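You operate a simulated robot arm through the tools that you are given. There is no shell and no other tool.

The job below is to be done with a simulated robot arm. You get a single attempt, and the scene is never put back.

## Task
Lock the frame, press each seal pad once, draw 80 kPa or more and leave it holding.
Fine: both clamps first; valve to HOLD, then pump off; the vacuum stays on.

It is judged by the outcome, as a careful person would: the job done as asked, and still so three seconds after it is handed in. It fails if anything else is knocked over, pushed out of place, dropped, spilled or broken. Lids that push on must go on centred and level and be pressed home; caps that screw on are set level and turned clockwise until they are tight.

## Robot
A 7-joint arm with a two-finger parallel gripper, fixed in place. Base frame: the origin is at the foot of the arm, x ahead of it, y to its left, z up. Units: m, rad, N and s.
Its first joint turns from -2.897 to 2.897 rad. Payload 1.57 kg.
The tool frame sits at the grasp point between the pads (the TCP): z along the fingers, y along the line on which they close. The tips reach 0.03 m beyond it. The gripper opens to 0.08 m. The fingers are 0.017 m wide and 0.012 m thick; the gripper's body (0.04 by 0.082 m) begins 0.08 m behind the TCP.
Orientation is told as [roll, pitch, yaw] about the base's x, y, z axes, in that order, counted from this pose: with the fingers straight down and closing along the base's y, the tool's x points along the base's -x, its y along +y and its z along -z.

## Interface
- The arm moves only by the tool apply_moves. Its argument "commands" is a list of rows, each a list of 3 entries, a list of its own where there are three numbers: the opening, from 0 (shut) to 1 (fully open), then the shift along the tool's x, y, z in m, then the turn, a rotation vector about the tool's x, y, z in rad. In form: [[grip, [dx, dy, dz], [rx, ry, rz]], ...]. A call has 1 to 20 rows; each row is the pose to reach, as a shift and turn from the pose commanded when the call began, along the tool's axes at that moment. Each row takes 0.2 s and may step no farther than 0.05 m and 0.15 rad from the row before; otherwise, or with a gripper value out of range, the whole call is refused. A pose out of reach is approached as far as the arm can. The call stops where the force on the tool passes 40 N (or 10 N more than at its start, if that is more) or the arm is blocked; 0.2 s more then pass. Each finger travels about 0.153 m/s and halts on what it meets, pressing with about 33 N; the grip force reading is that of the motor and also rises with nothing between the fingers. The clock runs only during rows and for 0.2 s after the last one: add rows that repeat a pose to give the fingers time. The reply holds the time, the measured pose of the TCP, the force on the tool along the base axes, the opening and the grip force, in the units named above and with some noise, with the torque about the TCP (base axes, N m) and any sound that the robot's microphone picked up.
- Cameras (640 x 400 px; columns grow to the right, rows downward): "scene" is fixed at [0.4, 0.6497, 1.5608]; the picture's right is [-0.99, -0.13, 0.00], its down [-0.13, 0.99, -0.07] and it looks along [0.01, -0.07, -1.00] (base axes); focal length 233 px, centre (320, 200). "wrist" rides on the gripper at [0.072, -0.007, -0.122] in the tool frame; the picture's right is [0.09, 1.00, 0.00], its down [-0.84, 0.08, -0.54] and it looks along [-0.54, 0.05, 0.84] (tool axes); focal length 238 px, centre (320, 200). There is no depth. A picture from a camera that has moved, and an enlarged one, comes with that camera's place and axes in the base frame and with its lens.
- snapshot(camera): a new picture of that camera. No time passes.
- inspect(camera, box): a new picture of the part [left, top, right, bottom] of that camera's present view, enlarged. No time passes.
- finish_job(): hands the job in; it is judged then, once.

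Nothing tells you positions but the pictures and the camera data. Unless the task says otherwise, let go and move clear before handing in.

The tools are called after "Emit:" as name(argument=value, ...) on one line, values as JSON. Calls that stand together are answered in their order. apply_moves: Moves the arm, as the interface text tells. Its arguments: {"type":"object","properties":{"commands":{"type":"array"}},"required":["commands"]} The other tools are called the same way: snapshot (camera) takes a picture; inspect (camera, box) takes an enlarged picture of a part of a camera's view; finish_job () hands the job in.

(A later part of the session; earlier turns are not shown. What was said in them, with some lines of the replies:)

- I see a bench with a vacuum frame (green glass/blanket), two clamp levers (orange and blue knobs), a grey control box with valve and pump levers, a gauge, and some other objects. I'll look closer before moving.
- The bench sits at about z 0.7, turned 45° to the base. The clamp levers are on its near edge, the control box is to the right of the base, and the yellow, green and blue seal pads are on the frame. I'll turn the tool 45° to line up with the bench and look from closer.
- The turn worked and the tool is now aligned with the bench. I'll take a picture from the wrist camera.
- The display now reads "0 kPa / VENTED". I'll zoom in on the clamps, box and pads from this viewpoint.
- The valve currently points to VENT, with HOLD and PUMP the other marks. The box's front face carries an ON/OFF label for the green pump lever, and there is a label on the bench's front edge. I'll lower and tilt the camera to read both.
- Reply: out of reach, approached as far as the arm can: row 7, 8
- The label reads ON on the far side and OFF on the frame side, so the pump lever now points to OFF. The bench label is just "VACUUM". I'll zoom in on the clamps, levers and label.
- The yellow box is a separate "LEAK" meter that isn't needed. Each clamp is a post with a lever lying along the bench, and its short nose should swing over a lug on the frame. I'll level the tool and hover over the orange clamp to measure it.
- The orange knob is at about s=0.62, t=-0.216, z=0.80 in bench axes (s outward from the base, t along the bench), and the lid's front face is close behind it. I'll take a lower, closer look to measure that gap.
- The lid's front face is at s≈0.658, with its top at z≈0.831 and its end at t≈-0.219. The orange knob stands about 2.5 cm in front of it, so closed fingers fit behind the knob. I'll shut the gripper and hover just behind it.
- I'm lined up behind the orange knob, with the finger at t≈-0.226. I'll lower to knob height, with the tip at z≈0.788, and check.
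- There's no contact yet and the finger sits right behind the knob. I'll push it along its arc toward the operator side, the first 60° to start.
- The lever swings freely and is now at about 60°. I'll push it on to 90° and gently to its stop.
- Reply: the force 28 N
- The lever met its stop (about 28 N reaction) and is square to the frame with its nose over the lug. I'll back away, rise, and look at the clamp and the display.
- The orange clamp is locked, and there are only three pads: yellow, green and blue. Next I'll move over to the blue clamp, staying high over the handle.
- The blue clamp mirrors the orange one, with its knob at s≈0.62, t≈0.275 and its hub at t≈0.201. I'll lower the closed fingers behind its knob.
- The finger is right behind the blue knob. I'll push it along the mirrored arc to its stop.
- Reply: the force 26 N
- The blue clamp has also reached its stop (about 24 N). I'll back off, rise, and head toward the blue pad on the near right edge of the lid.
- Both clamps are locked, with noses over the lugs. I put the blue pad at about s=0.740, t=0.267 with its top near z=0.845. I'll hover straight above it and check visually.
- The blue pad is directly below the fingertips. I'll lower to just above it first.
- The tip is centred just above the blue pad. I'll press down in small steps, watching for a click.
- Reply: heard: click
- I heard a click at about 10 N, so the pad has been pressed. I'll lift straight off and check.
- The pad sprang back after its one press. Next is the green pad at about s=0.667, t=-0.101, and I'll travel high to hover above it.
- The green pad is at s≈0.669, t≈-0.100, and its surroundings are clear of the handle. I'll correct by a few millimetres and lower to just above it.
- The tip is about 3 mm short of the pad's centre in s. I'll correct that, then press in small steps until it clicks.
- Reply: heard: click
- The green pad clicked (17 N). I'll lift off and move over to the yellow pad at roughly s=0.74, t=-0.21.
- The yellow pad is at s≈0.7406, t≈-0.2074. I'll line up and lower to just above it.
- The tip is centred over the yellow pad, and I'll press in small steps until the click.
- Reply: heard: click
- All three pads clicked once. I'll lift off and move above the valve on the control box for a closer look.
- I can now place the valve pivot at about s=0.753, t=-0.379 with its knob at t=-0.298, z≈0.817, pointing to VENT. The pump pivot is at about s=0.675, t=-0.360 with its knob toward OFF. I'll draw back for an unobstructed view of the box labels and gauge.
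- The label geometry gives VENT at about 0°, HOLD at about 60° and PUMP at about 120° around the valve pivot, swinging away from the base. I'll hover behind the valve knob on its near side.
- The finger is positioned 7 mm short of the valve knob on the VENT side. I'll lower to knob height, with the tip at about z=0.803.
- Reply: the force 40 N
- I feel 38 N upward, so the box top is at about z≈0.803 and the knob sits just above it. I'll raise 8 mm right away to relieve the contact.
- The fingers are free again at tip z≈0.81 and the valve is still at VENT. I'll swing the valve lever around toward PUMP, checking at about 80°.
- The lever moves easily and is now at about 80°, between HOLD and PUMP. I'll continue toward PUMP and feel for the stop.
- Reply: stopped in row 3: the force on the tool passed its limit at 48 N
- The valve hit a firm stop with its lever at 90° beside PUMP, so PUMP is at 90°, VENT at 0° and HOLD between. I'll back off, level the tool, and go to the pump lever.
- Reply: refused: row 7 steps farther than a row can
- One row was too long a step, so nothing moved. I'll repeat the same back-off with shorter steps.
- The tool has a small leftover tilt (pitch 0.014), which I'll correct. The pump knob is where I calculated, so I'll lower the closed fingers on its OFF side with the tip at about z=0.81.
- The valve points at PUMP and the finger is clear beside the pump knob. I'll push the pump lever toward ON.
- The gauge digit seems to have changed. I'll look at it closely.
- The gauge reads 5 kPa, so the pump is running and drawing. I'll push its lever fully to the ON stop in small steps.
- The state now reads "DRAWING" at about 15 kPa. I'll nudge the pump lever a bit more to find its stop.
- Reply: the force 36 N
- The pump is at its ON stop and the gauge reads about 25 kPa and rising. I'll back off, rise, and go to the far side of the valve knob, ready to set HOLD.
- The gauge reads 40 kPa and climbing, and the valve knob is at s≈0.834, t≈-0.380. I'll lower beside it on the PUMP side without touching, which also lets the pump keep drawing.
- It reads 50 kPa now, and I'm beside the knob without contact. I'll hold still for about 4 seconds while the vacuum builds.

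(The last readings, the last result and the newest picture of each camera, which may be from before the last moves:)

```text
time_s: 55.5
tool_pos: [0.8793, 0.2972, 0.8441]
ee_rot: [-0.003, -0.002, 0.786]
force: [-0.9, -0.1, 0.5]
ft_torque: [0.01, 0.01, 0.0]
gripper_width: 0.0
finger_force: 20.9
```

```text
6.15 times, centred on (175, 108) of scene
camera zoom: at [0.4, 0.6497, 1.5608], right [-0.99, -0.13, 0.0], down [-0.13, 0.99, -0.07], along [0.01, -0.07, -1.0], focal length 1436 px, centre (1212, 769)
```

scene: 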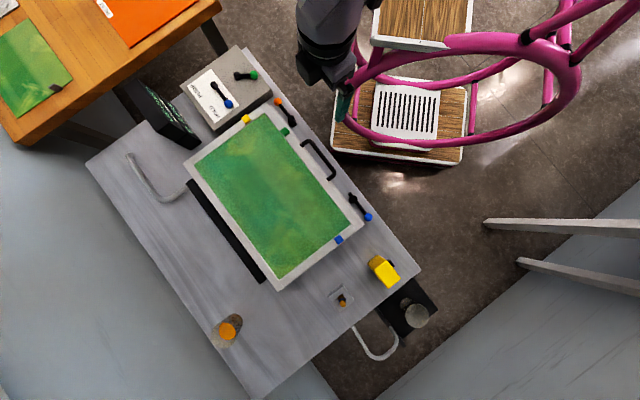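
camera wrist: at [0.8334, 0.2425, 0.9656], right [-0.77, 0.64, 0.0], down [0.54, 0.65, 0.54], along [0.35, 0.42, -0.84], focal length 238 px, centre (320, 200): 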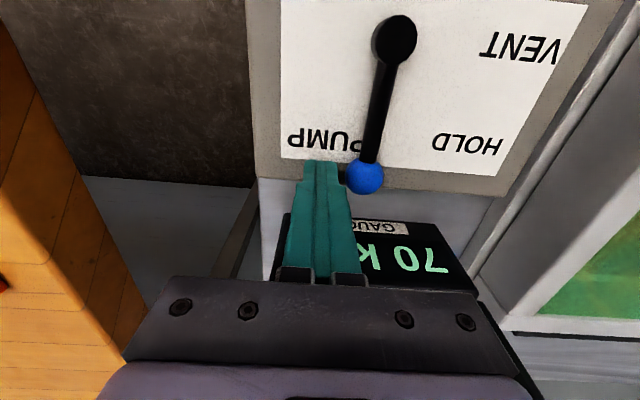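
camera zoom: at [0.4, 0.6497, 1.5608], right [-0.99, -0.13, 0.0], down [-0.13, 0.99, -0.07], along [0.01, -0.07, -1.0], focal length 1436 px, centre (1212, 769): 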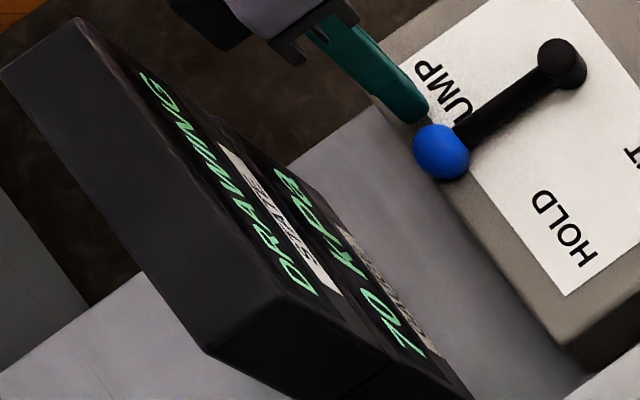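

It reads 70 kPa and is slowing as it climbs. I'll hold still for another 8 seconds or so.

Emit:
apply_moves(commands=[[0, [0, 0, 0], [0, 0, 0]], [0, [0, 0, 0], [0, 0, 0]], [0, [0, 0, 0], [0, 0, 0]], [0, [0, 0, 0], [0, 0, 0]], [0, [0, 0, 0], [0, 0, 0]], [0, [0, 0, 0], [0, 0, 0]], [0, [0, 0, 0], [0, 0, 0]], [0, [0, 0, 0], [0, 0, 0]], [0, [0, 0, 0], [0, 0, 0]], [0, [0, 0, 0], [0, 0, 0]], [0, [0, 0, 0], [0, 0, 0]], [0, [0, 0, 0], [0, 0, 0]], [0, [0, 0, 0], [0, 0, 0]], [0, [0, 0, 0], [0, 0, 0]], [0, [0, 0, 0], [0, 0, 0]], [0, [0, 0, 0], [0, 0, 0]], [0, [0, 0, 0], [0, 0, 0]], [0, [0, 0, 0], [0, 0, 0]], [0, [0, 0, 0], [0, 0, 0]], [0, [0, 0, 0], [0, 0, 0]]])

Emit:
apply_moves(commands=[[0, [0, 0, 0], [0, 0, 0]], [0, [0, 0, 0], [0, 0, 0]], [0, [0, 0, 0], [0, 0, 0]], [0, [0, 0, 0], [0, 0, 0]], [0, [0, 0, 0], [0, 0, 0]], [0, [0, 0, 0], [0, 0, 0]], [0, [0, 0, 0], [0, 0, 0]], [0, [0, 0, 0], [0, 0, 0]], [0, [0, 0, 0], [0, 0, 0]], [0, [0, 0, 0], [0, 0, 0]], [0, [0, 0, 0], [0, 0, 0]], [0, [0, 0, 0], [0, 0, 0]], [0, [0, 0, 0], [0, 0, 0]], [0, [0, 0, 0], [0, 0, 0]], [0, [0, 0, 0], [0, 0, 0]], [0, [0, 0, 0], [0, 0, 0]], [0, [0, 0, 0], [0, 0, 0]], [0, [0, 0, 0], [0, 0, 0]], [0, [0, 0, 0], [0, 0, 0]], [0, [0, 0, 0], [0, 0, 0]]])

Emit:
snapshot(camera="wrist")

Emit:
inspect(camera="scene", box=[140, 75, 210, 140])

```text
time_s: 59.7
tool_pos: [0.8796, 0.2979, 0.8442]
ee_rot: [-0.002, -0.002, 0.785]
force: [0.3, -0.4, 0.1]
ft_torque: [-0.01, -0.02, 0.01]
gripper_width: 0.0
finger_force: 20.6
```

```text
time_s: 63.9
tool_pos: [0.8792, 0.2981, 0.8432]
ee_rot: [-0.003, -0.002, 0.785]
force: [-1.2, 1.0, 0.9]
ft_torque: [0.02, 0.02, 0.01]
gripper_width: 0.0002
finger_force: 21.4
```

```text
taken
camera wrist: at [0.8334, 0.2425, 0.9656], right [-0.77, 0.64, 0.0], down [0.54, 0.65, 0.54], along [0.35, 0.42, -0.84], focal length 238 px, centre (320, 200)
```

wrist: 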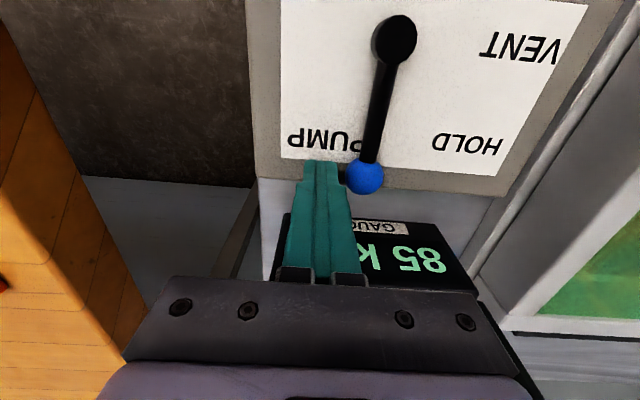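

```text
6.15 times, centred on (175, 108) of scene
camera zoom: at [0.4, 0.6497, 1.5608], right [-0.99, -0.13, 0.0], down [-0.13, 0.99, -0.07], along [0.01, -0.07, -1.0], focal length 1436 px, centre (1212, 769)
```

zoom: 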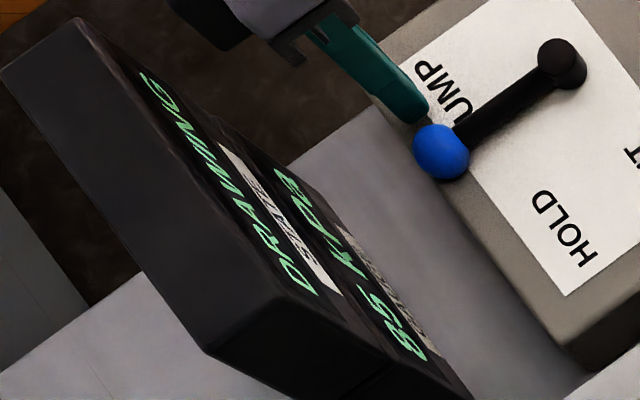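

It reads 85 kPa. A little more margin is worthwhile, so I'll hold another 8 seconds.

Emit:
apply_moves(commands=[[0, [0, 0, 0], [0, 0, 0]], [0, [0, 0, 0], [0, 0, 0]], [0, [0, 0, 0], [0, 0, 0]], [0, [0, 0, 0], [0, 0, 0]], [0, [0, 0, 0], [0, 0, 0]], [0, [0, 0, 0], [0, 0, 0]], [0, [0, 0, 0], [0, 0, 0]], [0, [0, 0, 0], [0, 0, 0]], [0, [0, 0, 0], [0, 0, 0]], [0, [0, 0, 0], [0, 0, 0]], [0, [0, 0, 0], [0, 0, 0]], [0, [0, 0, 0], [0, 0, 0]], [0, [0, 0, 0], [0, 0, 0]], [0, [0, 0, 0], [0, 0, 0]], [0, [0, 0, 0], [0, 0, 0]], [0, [0, 0, 0], [0, 0, 0]], [0, [0, 0, 0], [0, 0, 0]], [0, [0, 0, 0], [0, 0, 0]], [0, [0, 0, 0], [0, 0, 0]], [0, [0, 0, 0], [0, 0, 0]]])

Emit:
apply_moves(commands=[[0, [0, 0, 0], [0, 0, 0]], [0, [0, 0, 0], [0, 0, 0]], [0, [0, 0, 0], [0, 0, 0]], [0, [0, 0, 0], [0, 0, 0]], [0, [0, 0, 0], [0, 0, 0]], [0, [0, 0, 0], [0, 0, 0]], [0, [0, 0, 0], [0, 0, 0]], [0, [0, 0, 0], [0, 0, 0]], [0, [0, 0, 0], [0, 0, 0]], [0, [0, 0, 0], [0, 0, 0]], [0, [0, 0, 0], [0, 0, 0]], [0, [0, 0, 0], [0, 0, 0]], [0, [0, 0, 0], [0, 0, 0]], [0, [0, 0, 0], [0, 0, 0]], [0, [0, 0, 0], [0, 0, 0]], [0, [0, 0, 0], [0, 0, 0]], [0, [0, 0, 0], [0, 0, 0]], [0, [0, 0, 0], [0, 0, 0]], [0, [0, 0, 0], [0, 0, 0]], [0, [0, 0, 0], [0, 0, 0]]])

Emit:
inspect(camera="wrist", box=[240, 140, 500, 300])

Emit:
inspect(camera="scene", box=[140, 75, 210, 140])

```text
time_s: 68.1
tool_pos: [0.879, 0.2988, 0.8438]
ee_rot: [-0.001, -0.001, 0.786]
force: [0.1, -0.1, 0.1]
ft_torque: [0.03, -0.01, -0.02]
gripper_width: 0.0
finger_force: 21.2
```

```text
time_s: 72.3
tool_pos: [0.879, 0.2975, 0.8435]
ee_rot: [-0.001, -0.003, 0.785]
force: [-0.7, 0.4, -0.5]
ft_torque: [0.01, 0.05, 0.01]
gripper_width: 0.0
finger_force: 21.5
```

```text
2.46 times, centred on (370, 220) of wrist
camera zoom: at [0.8334, 0.2425, 0.9656], right [-0.77, 0.64, 0.0], down [0.54, 0.65, 0.54], along [0.35, 0.42, -0.84], focal length 587 px, centre (197, 151)
```

zoom: 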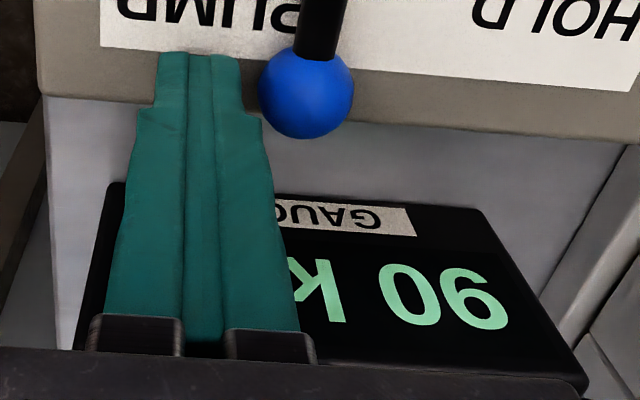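

```text
6.15 times, centred on (175, 108) of scene
camera zoom: at [0.4, 0.6497, 1.5608], right [-0.99, -0.13, 0.0], down [-0.13, 0.99, -0.07], along [0.01, -0.07, -1.0], focal length 1436 px, centre (1212, 769)
```

zoom: 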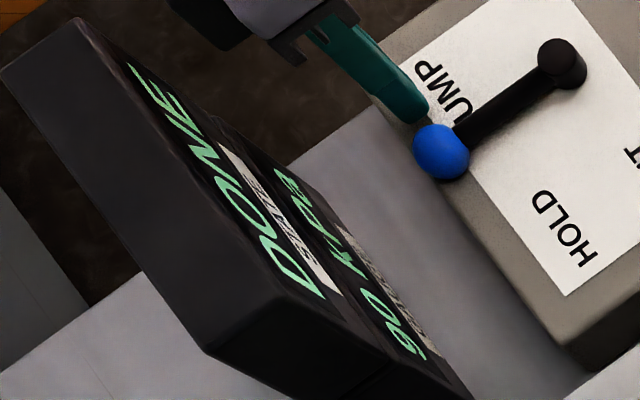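

The gauge is at 90 kPa and the state reads "DONE". Now I'll swing the valve lever gently back from PUMP to HOLD, about 45°.

Emit:
apply_moves(commands=[[0, [-0.0015, 0.007, 0], [0, 0, 0]], [0, [-0.0035, 0.0137, 0], [0, 0, 0]], [0, [-0.0049, 0.0202, 0], [0, 0, 0]], [0, [-0.0056, 0.027, 0], [0, 0, 0]], [0, [-0.0059, 0.0341, 0], [0, 0, 0]], [0, [-0.0055, 0.0413, 0], [0, 0, 0]], [0, [-0.0045, 0.0485, 0], [0, 0, 0]], [0, [-0.0032, 0.0543, 0], [0, 0, 0]], [0, [-0.0014, 0.0601, 0], [0, 0, 0]]])

Emit:
snapshot(camera="wrist")

Emit:
inspect(camera="scene", box=[140, 40, 280, 140])

```text
time_s: 74.3
tool_pos: [0.8378, 0.3409, 0.841]
ee_rot: [-0.001, 0.0, 0.785]
force: [1.3, 0.5, -0.5]
ft_torque: [-0.02, -0.04, -0.01]
gripper_width: 0.0001
finger_force: 21.9
```

```text
taken
camera wrist: at [0.7915, 0.2849, 0.9636], right [-0.77, 0.64, 0.0], down [0.54, 0.65, 0.54], along [0.35, 0.42, -0.84], focal length 238 px, centre (320, 200)
```

wrist: 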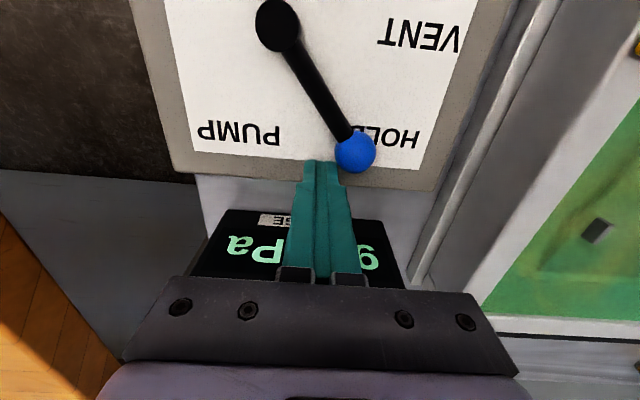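

```text
4.00 times, centred on (210, 90) of scene
camera zoom: at [0.4, 0.6497, 1.5608], right [-0.99, -0.13, 0.0], down [-0.13, 0.99, -0.07], along [0.01, -0.07, -1.0], focal length 934 px, centre (760, 640)
```

zoom: 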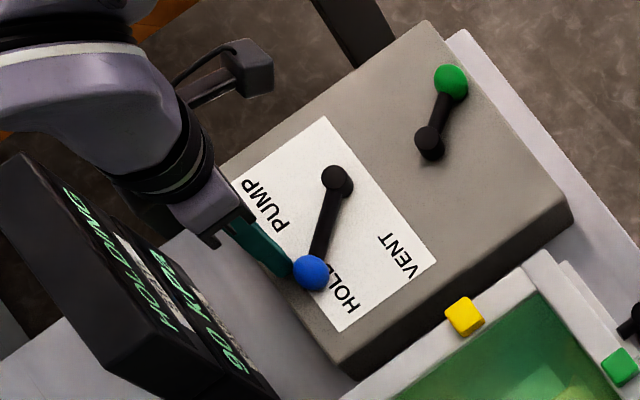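

The state reads "HOLDING" at 90 kPa with the lever at about 53°. I'll nudge it a few degrees more so it sits squarely at HOLD.

Emit:
apply_moves(commands=[[0, [0.0015, 0.004, 0], [0, 0, 0]], [0, [0.0033, 0.008, 0], [0, 0, 0]], [0, [0.0033, 0.008, 0], [0, 0, 0]]])

Emit:
snapshot(camera="wrist")

Emit:
inspect(camera="scene", box=[140, 40, 280, 140])

```text
time_s: 75.1
tool_pos: [0.8305, 0.3437, 0.841]
ee_rot: [-0.003, -0.002, 0.785]
force: [0.0, -0.1, 0.4]
ft_torque: [-0.01, -0.01, 0.0]
gripper_width: 0.0001
finger_force: 21.1
```

```text
taken
camera wrist: at [0.784, 0.2887, 0.964], right [-0.77, 0.64, 0.0], down [0.54, 0.65, 0.54], along [0.35, 0.42, -0.84], focal length 238 px, centre (320, 200)
```

wrist: 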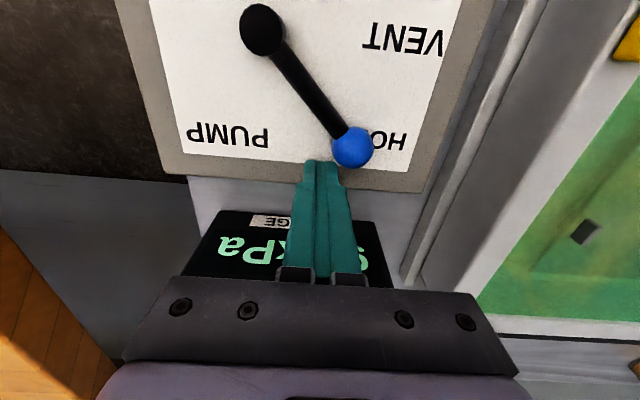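

```text
4.00 times, centred on (210, 90) of scene
camera zoom: at [0.4, 0.6497, 1.5608], right [-0.99, -0.13, 0.0], down [-0.13, 0.99, -0.07], along [0.01, -0.07, -1.0], focal length 934 px, centre (760, 640)
```

zoom: 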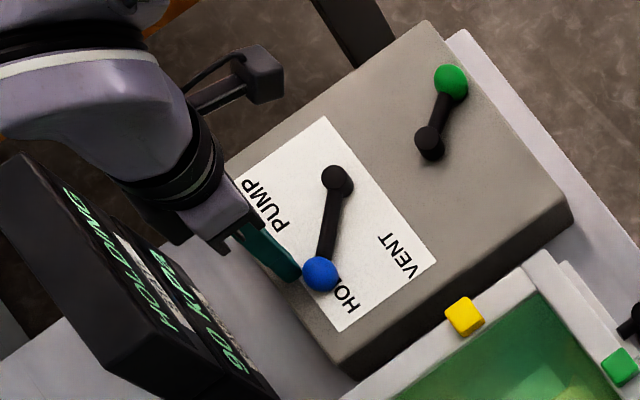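

The valve is at HOLD with "HOLDING 90 kPa" showing. I'll back off, rise, and move to the ON side of the pump lever to switch it off.

Emit:
apply_moves(commands=[[0, [-0.006, -0.012, 0], [0, 0, 0]], [0, [-0.006, -0.014, -0.035], [0, 0, 0]], [0, [0, -0.02, -0.075], [0, 0, 0]], [0, [0.04, -0.033, -0.08], [0, 0, 0]], [0, [0.08, -0.046, -0.08], [0, 0, 0]], [0, [0.12, -0.059, -0.08], [0, 0, 0]], [0, [0.155, -0.07, -0.08], [0, 0, 0]], [0, [0.181, -0.0763, -0.08], [0, 0, 0]], [0, [0.181, -0.0763, -0.08], [0, 0, 0]]])

Emit:
snapshot(camera="wrist")

Emit:
inspect(camera="wrist", box=[220, 60, 460, 230])

Emit:
inspect(camera="scene", box=[140, 40, 280, 140])

```text
time_s: 77.1
tool_pos: [0.7546, 0.1596, 0.9207]
ee_rot: [-0.001, -0.003, 0.786]
force: [-0.4, 0.5, 0.9]
ft_torque: [-0.01, -0.01, 0.01]
gripper_width: 0.0
finger_force: 21.0
```

```text
taken
camera wrist: at [0.7088, 0.1041, 1.0431], right [-0.77, 0.64, 0.0], down [0.54, 0.65, 0.54], along [0.35, 0.42, -0.84], focal length 238 px, centre (320, 200)
```

wrist: 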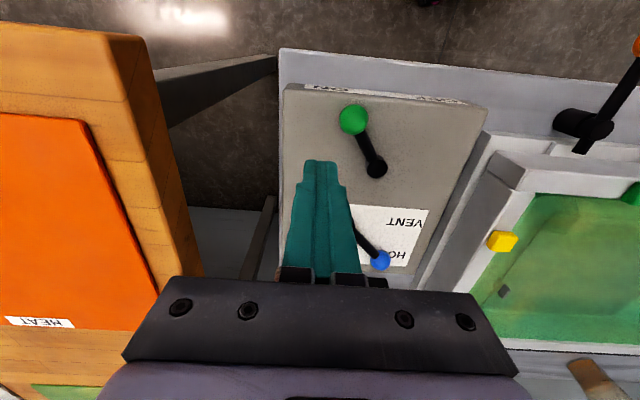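

```text
2.35 times, centred on (340, 145) of wrist
camera zoom: at [0.7088, 0.1041, 1.0431], right [-0.77, 0.64, 0.0], down [0.54, 0.65, 0.54], along [0.35, 0.42, -0.84], focal length 561 px, centre (273, 329)
```

zoom: 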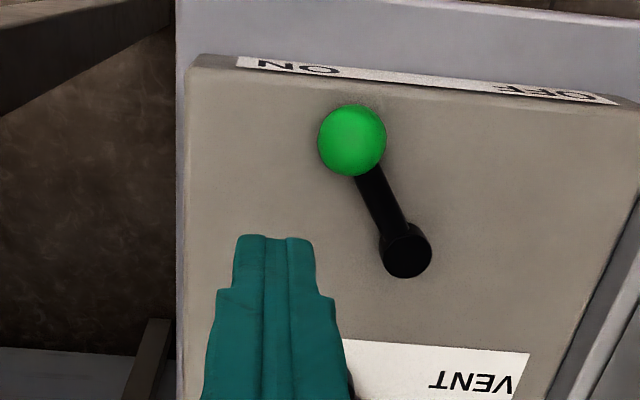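

```text
4.00 times, centred on (210, 90) of scene
camera zoom: at [0.4, 0.6497, 1.5608], right [-0.99, -0.13, 0.0], down [-0.13, 0.99, -0.07], along [0.01, -0.07, -1.0], focal length 934 px, centre (760, 640)
```

zoom: 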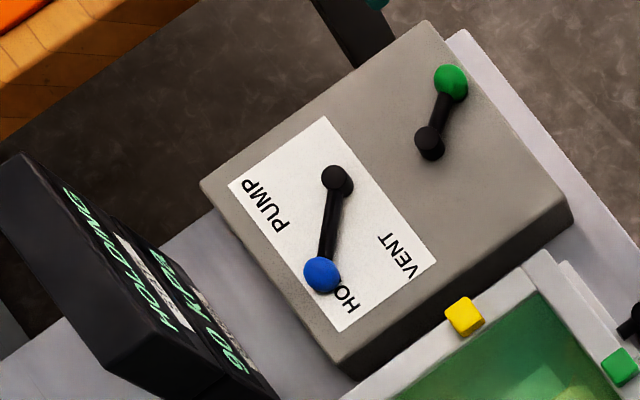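

The pump lever is at ON and the finger is clear on its outer side. I'll lower beside it.

Emit:
apply_moves(commands=[[0, [0, 0, 0.025], [0, 0, 0]], [0, [0, 0, 0.05], [0, 0, 0]], [0, [0, 0, 0.07], [0, 0, 0]], [0, [0, 0, 0.08], [0, 0, 0]], [0, [0, 0, 0.08], [0, 0, 0]]])

Emit:
snapshot(camera="wrist")

```text
time_s: 78.3
tool_pos: [0.7558, 0.1627, 0.8388]
ee_rot: [-0.002, -0.001, 0.786]
force: [0.3, 0.5, -0.8]
ft_torque: [-0.01, 0.05, 0.0]
gripper_width: 0.0
finger_force: 20.8
```

```text
taken
camera wrist: at [0.7103, 0.1079, 0.962], right [-0.77, 0.64, 0.0], down [0.54, 0.65, 0.54], along [0.35, 0.42, -0.84], focal length 238 px, centre (320, 200)
```

wrist: 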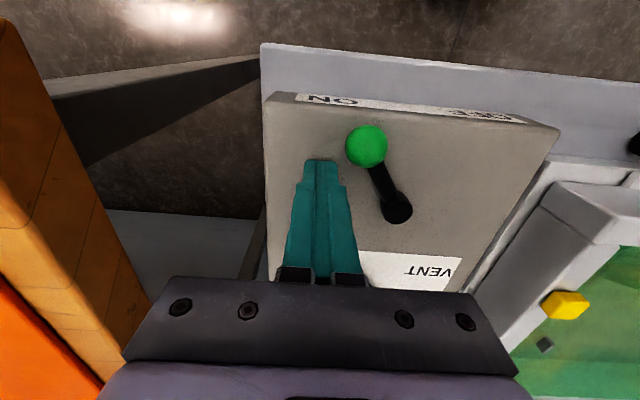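

No contact and at the right height. I'll push the pump lever back toward OFF.

Emit:
apply_moves(commands=[[0, [0.0042, 0.0044, 0], [0, 0, 0]], [0, [0.011, 0.009, 0], [0, 0, 0]], [0, [0.0175, 0.0144, 0], [0, 0, 0]], [0, [0.0245, 0.0235, 0], [0, 0, 0]], [0, [0.0302, 0.034, 0], [0, 0, 0]], [0, [0.034, 0.0435, 0], [0, 0, 0]], [0, [0.0361, 0.0524, 0], [0, 0, 0]], [0, [0.0363, 0.058, 0], [0, 0, 0]], [0, [0.0362, 0.063, 0], [0, 0, 0]], [0, [0.036, 0.0675, 0], [0, 0, 0]]])

Emit:
snapshot(camera="wrist")

Emit:
inspect(camera="scene", box=[140, 40, 280, 140])

```text
time_s: 80.5
tool_pos: [0.6819, 0.1845, 0.8425]
ee_rot: [-0.002, 0.0, 0.783]
force: [0.9, 0.2, 0.1]
ft_torque: [0.02, -0.03, 0.0]
gripper_width: 0.0
finger_force: 20.8
```

```text
taken
camera wrist: at [0.6362, 0.1284, 0.9629], right [-0.77, 0.64, 0.0], down [0.54, 0.65, 0.54], along [0.35, 0.42, -0.84], focal length 238 px, centre (320, 200)
```

wrist: 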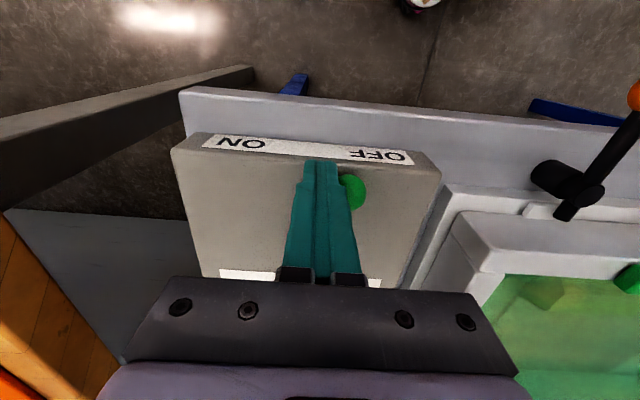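

```text
4.00 times, centred on (210, 90) of scene
camera zoom: at [0.4, 0.6497, 1.5608], right [-0.99, -0.13, 0.0], down [-0.13, 0.99, -0.07], along [0.01, -0.07, -1.0], focal length 934 px, centre (760, 640)
```

zoom: 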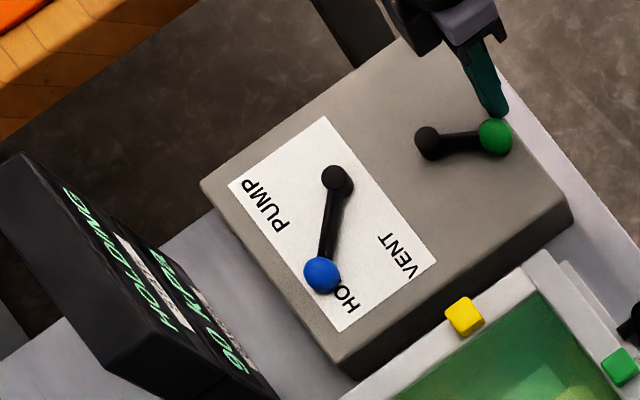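

The pump lever is back at about its original OFF angle. I'll nudge it gently to its stop.

Emit:
apply_moves(commands=[[0, [-0.0003, 0.002, 0], [0, 0, 0]], [0, [-0.0006, 0.004, 0], [0, 0, 0]], [0, [-0.001, 0.0055, 0], [0, 0, 0]]])

Emit:
inspect(camera="scene", box=[140, 40, 280, 140])

```text
time_s: 81.3
tool_pos: [0.6803, 0.188, 0.8405]
ee_rot: [-0.005, 0.0, 0.782]
force: [7.5, -12.3, -0.9]
ft_torque: [-0.33, -0.24, -0.09]
gripper_width: 0.0001
finger_force: 21.3
```

```text
4.00 times, centred on (210, 90) of scene
camera zoom: at [0.4, 0.6497, 1.5608], right [-0.99, -0.13, 0.0], down [-0.13, 0.99, -0.07], along [0.01, -0.07, -1.0], focal length 934 px, centre (760, 640)
```

zoom: 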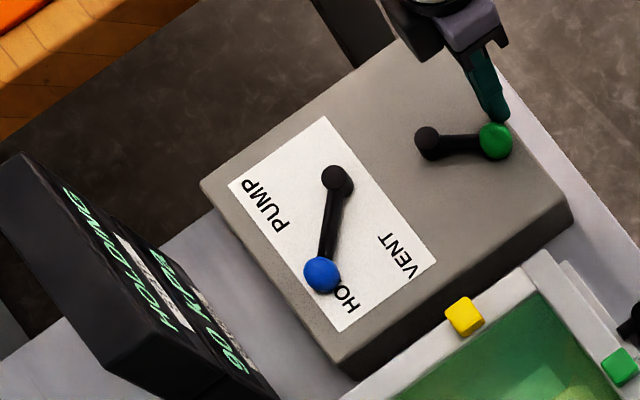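

The pump lever is at its OFF stop and the display still reads HOLDING. I'll back away, lift up, and retreat clear, then do a final check.

Emit:
apply_moves(commands=[[0, [0.008, -0.014, 0], [0, 0, 0]], [0, [0.008, -0.018, -0.03], [0, 0, 0]], [0, [0.008, -0.018, -0.07], [0, 0, 0]], [0, [0.008, -0.01, -0.11], [0, 0, 0]], [0, [0.008, 0.03, -0.14], [0, 0, 0]], [0, [0.008, 0.075, -0.16], [0, 0, 0]], [0, [0.008, 0.12, -0.18], [0, 0, 0]], [0, [0.008, 0.165, -0.2], [0, 0, 0]], [0, [0.008, 0.21, -0.22], [0, 0, 0]], [0, [0.008, 0.255, -0.24], [0, 0, 0]], [0, [0.008, 0.3, -0.25], [0, 0, 0]], [0, [0.008, 0.3, -0.25], [0, 0, 0]]])

Emit:
snapshot(camera="wrist")

Emit:
snapshot(camera="scene")

Emit:
inspect(camera="scene", box=[140, 75, 210, 140])

```text
time_s: 83.9
tool_pos: [0.4597, 0.3974, 1.0943]
ee_rot: [-0.003, 0.002, 0.784]
force: [0.5, 0.2, 0.6]
ft_torque: [0.04, -0.01, 0.01]
gripper_width: 0.0
finger_force: 21.7
```

```text
taken
camera wrist: at [0.4131, 0.3416, 1.2163], right [-0.77, 0.64, 0.0], down [0.54, 0.65, 0.54], along [0.35, 0.42, -0.84], focal length 238 px, centre (320, 200)
```

wrist: 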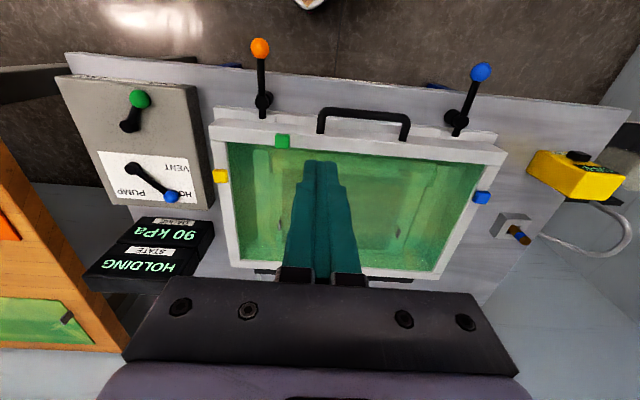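

```text
taken
```

scene: 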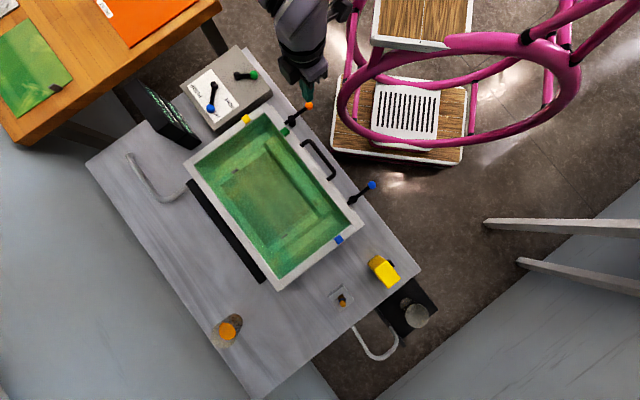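

```text
6.15 times, centred on (175, 108) of scene
camera zoom: at [0.4, 0.6497, 1.5608], right [-0.99, -0.13, 0.0], down [-0.13, 0.99, -0.07], along [0.01, -0.07, -1.0], focal length 1436 px, centre (1212, 769)
```

zoom: 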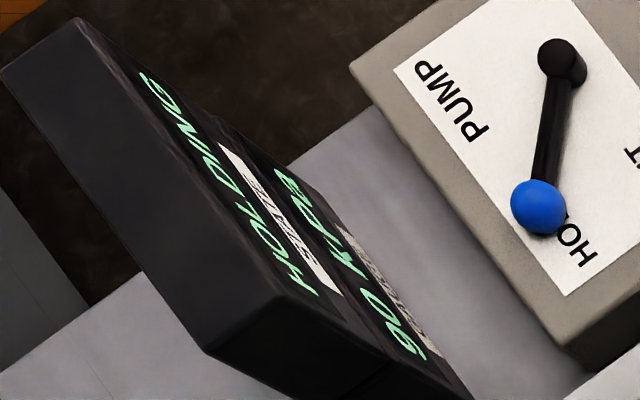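

Everything looks right: both clamps are across their lugs, the sheet is drawn down, the valve is at HOLD, the pump is OFF, and the display shows HOLDING 90 kPa. I'll wait a few seconds to confirm the vacuum stays.

Emit:
apply_moves(commands=[[0, [0, 0, 0], [0, 0, 0]], [0, [0, 0, 0], [0, 0, 0]], [0, [0, 0, 0], [0, 0, 0]], [0, [0, 0, 0], [0, 0, 0]], [0, [0, 0, 0], [0, 0, 0]], [0, [0, 0, 0], [0, 0, 0]], [0, [0, 0, 0], [0, 0, 0]], [0, [0, 0, 0], [0, 0, 0]], [0, [0, 0, 0], [0, 0, 0]], [0, [0, 0, 0], [0, 0, 0]], [0, [0, 0, 0], [0, 0, 0]], [0, [0, 0, 0], [0, 0, 0]], [0, [0, 0, 0], [0, 0, 0]], [0, [0, 0, 0], [0, 0, 0]], [0, [0, 0, 0], [0, 0, 0]], [0, [0, 0, 0], [0, 0, 0]], [0, [0, 0, 0], [0, 0, 0]], [0, [0, 0, 0], [0, 0, 0]], [0, [0, 0, 0], [0, 0, 0]], [0, [0, 0, 0], [0, 0, 0]]])

Emit:
inspect(camera="wrist", box=[50, 30, 290, 290])

Emit:
inspect(camera="wrist", box=[240, 30, 640, 280])

```text
time_s: 88.1
tool_pos: [0.46, 0.3973, 1.0938]
ee_rot: [-0.002, 0.0, 0.786]
force: [0.4, 0.5, 0.9]
ft_torque: [0.03, -0.01, -0.02]
gripper_width: 0.0
finger_force: 21.1
```

```text
1.54 times, centred on (170, 160) of wrist
camera zoom: at [0.4134, 0.3413, 1.2162], right [-0.77, 0.64, 0.0], down [0.54, 0.65, 0.54], along [0.35, 0.42, -0.84], focal length 367 px, centre (551, 262)
```

zoom: 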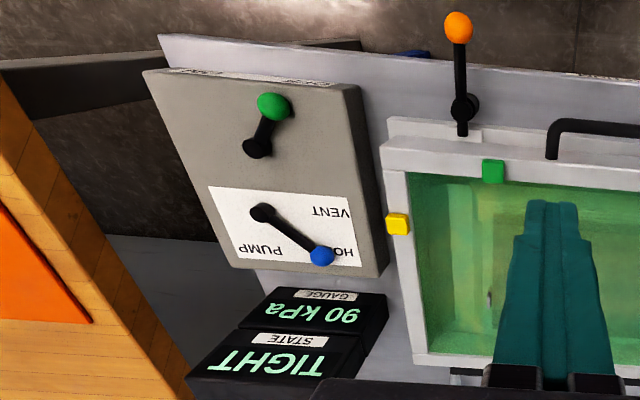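

```text
1.60 times, centred on (440, 155) of wrist
camera zoom: at [0.4134, 0.3413, 1.2162], right [-0.77, 0.64, 0.0], down [0.54, 0.65, 0.54], along [0.35, 0.42, -0.84], focal length 381 px, centre (128, 272)
```

zoom: 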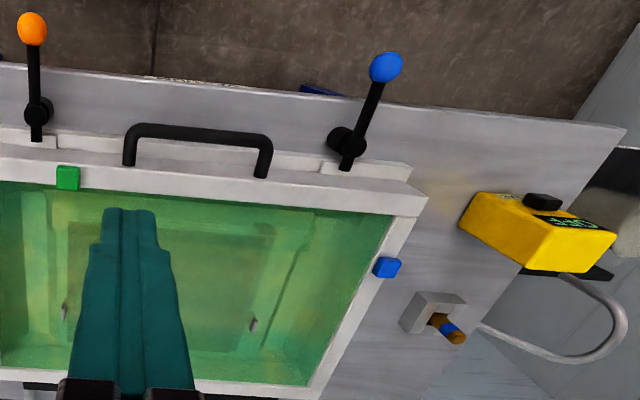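

After a few seconds the display reads "TIGHT" at 90 kPa. The clamps are locked, the valve is at HOLD, the pump is off, the arm is clear and nothing else has moved, so I'm handing it in.

Emit:
finish_job()

```text
The job is handed in.
```

The job is handed in: the frame is locked and holding 90 kPa with the pump off. A few seconds after the pump went off, the display changed from "HOLDING" to "TIGHT", still at 90 kPa.

- **Clamps:** I swung both the orange and blue levers to their stops first, so their noses sit over the lugs on the frame.
- **Seal pads:** I pressed blue, green and yellow once each, and each gave one click.
- **Vacuum:** With the valve at PUMP and the pump on, it drew to 90 kPa. I then set the valve to HOLD and switched the pump off.

The closed fingers pressed on the control box's top with about 38 N while I was lowering beside the valve. I lifted off straight away and saw no mark or shift. Nothing else was moved or knocked, and the arm is clear of the bench.
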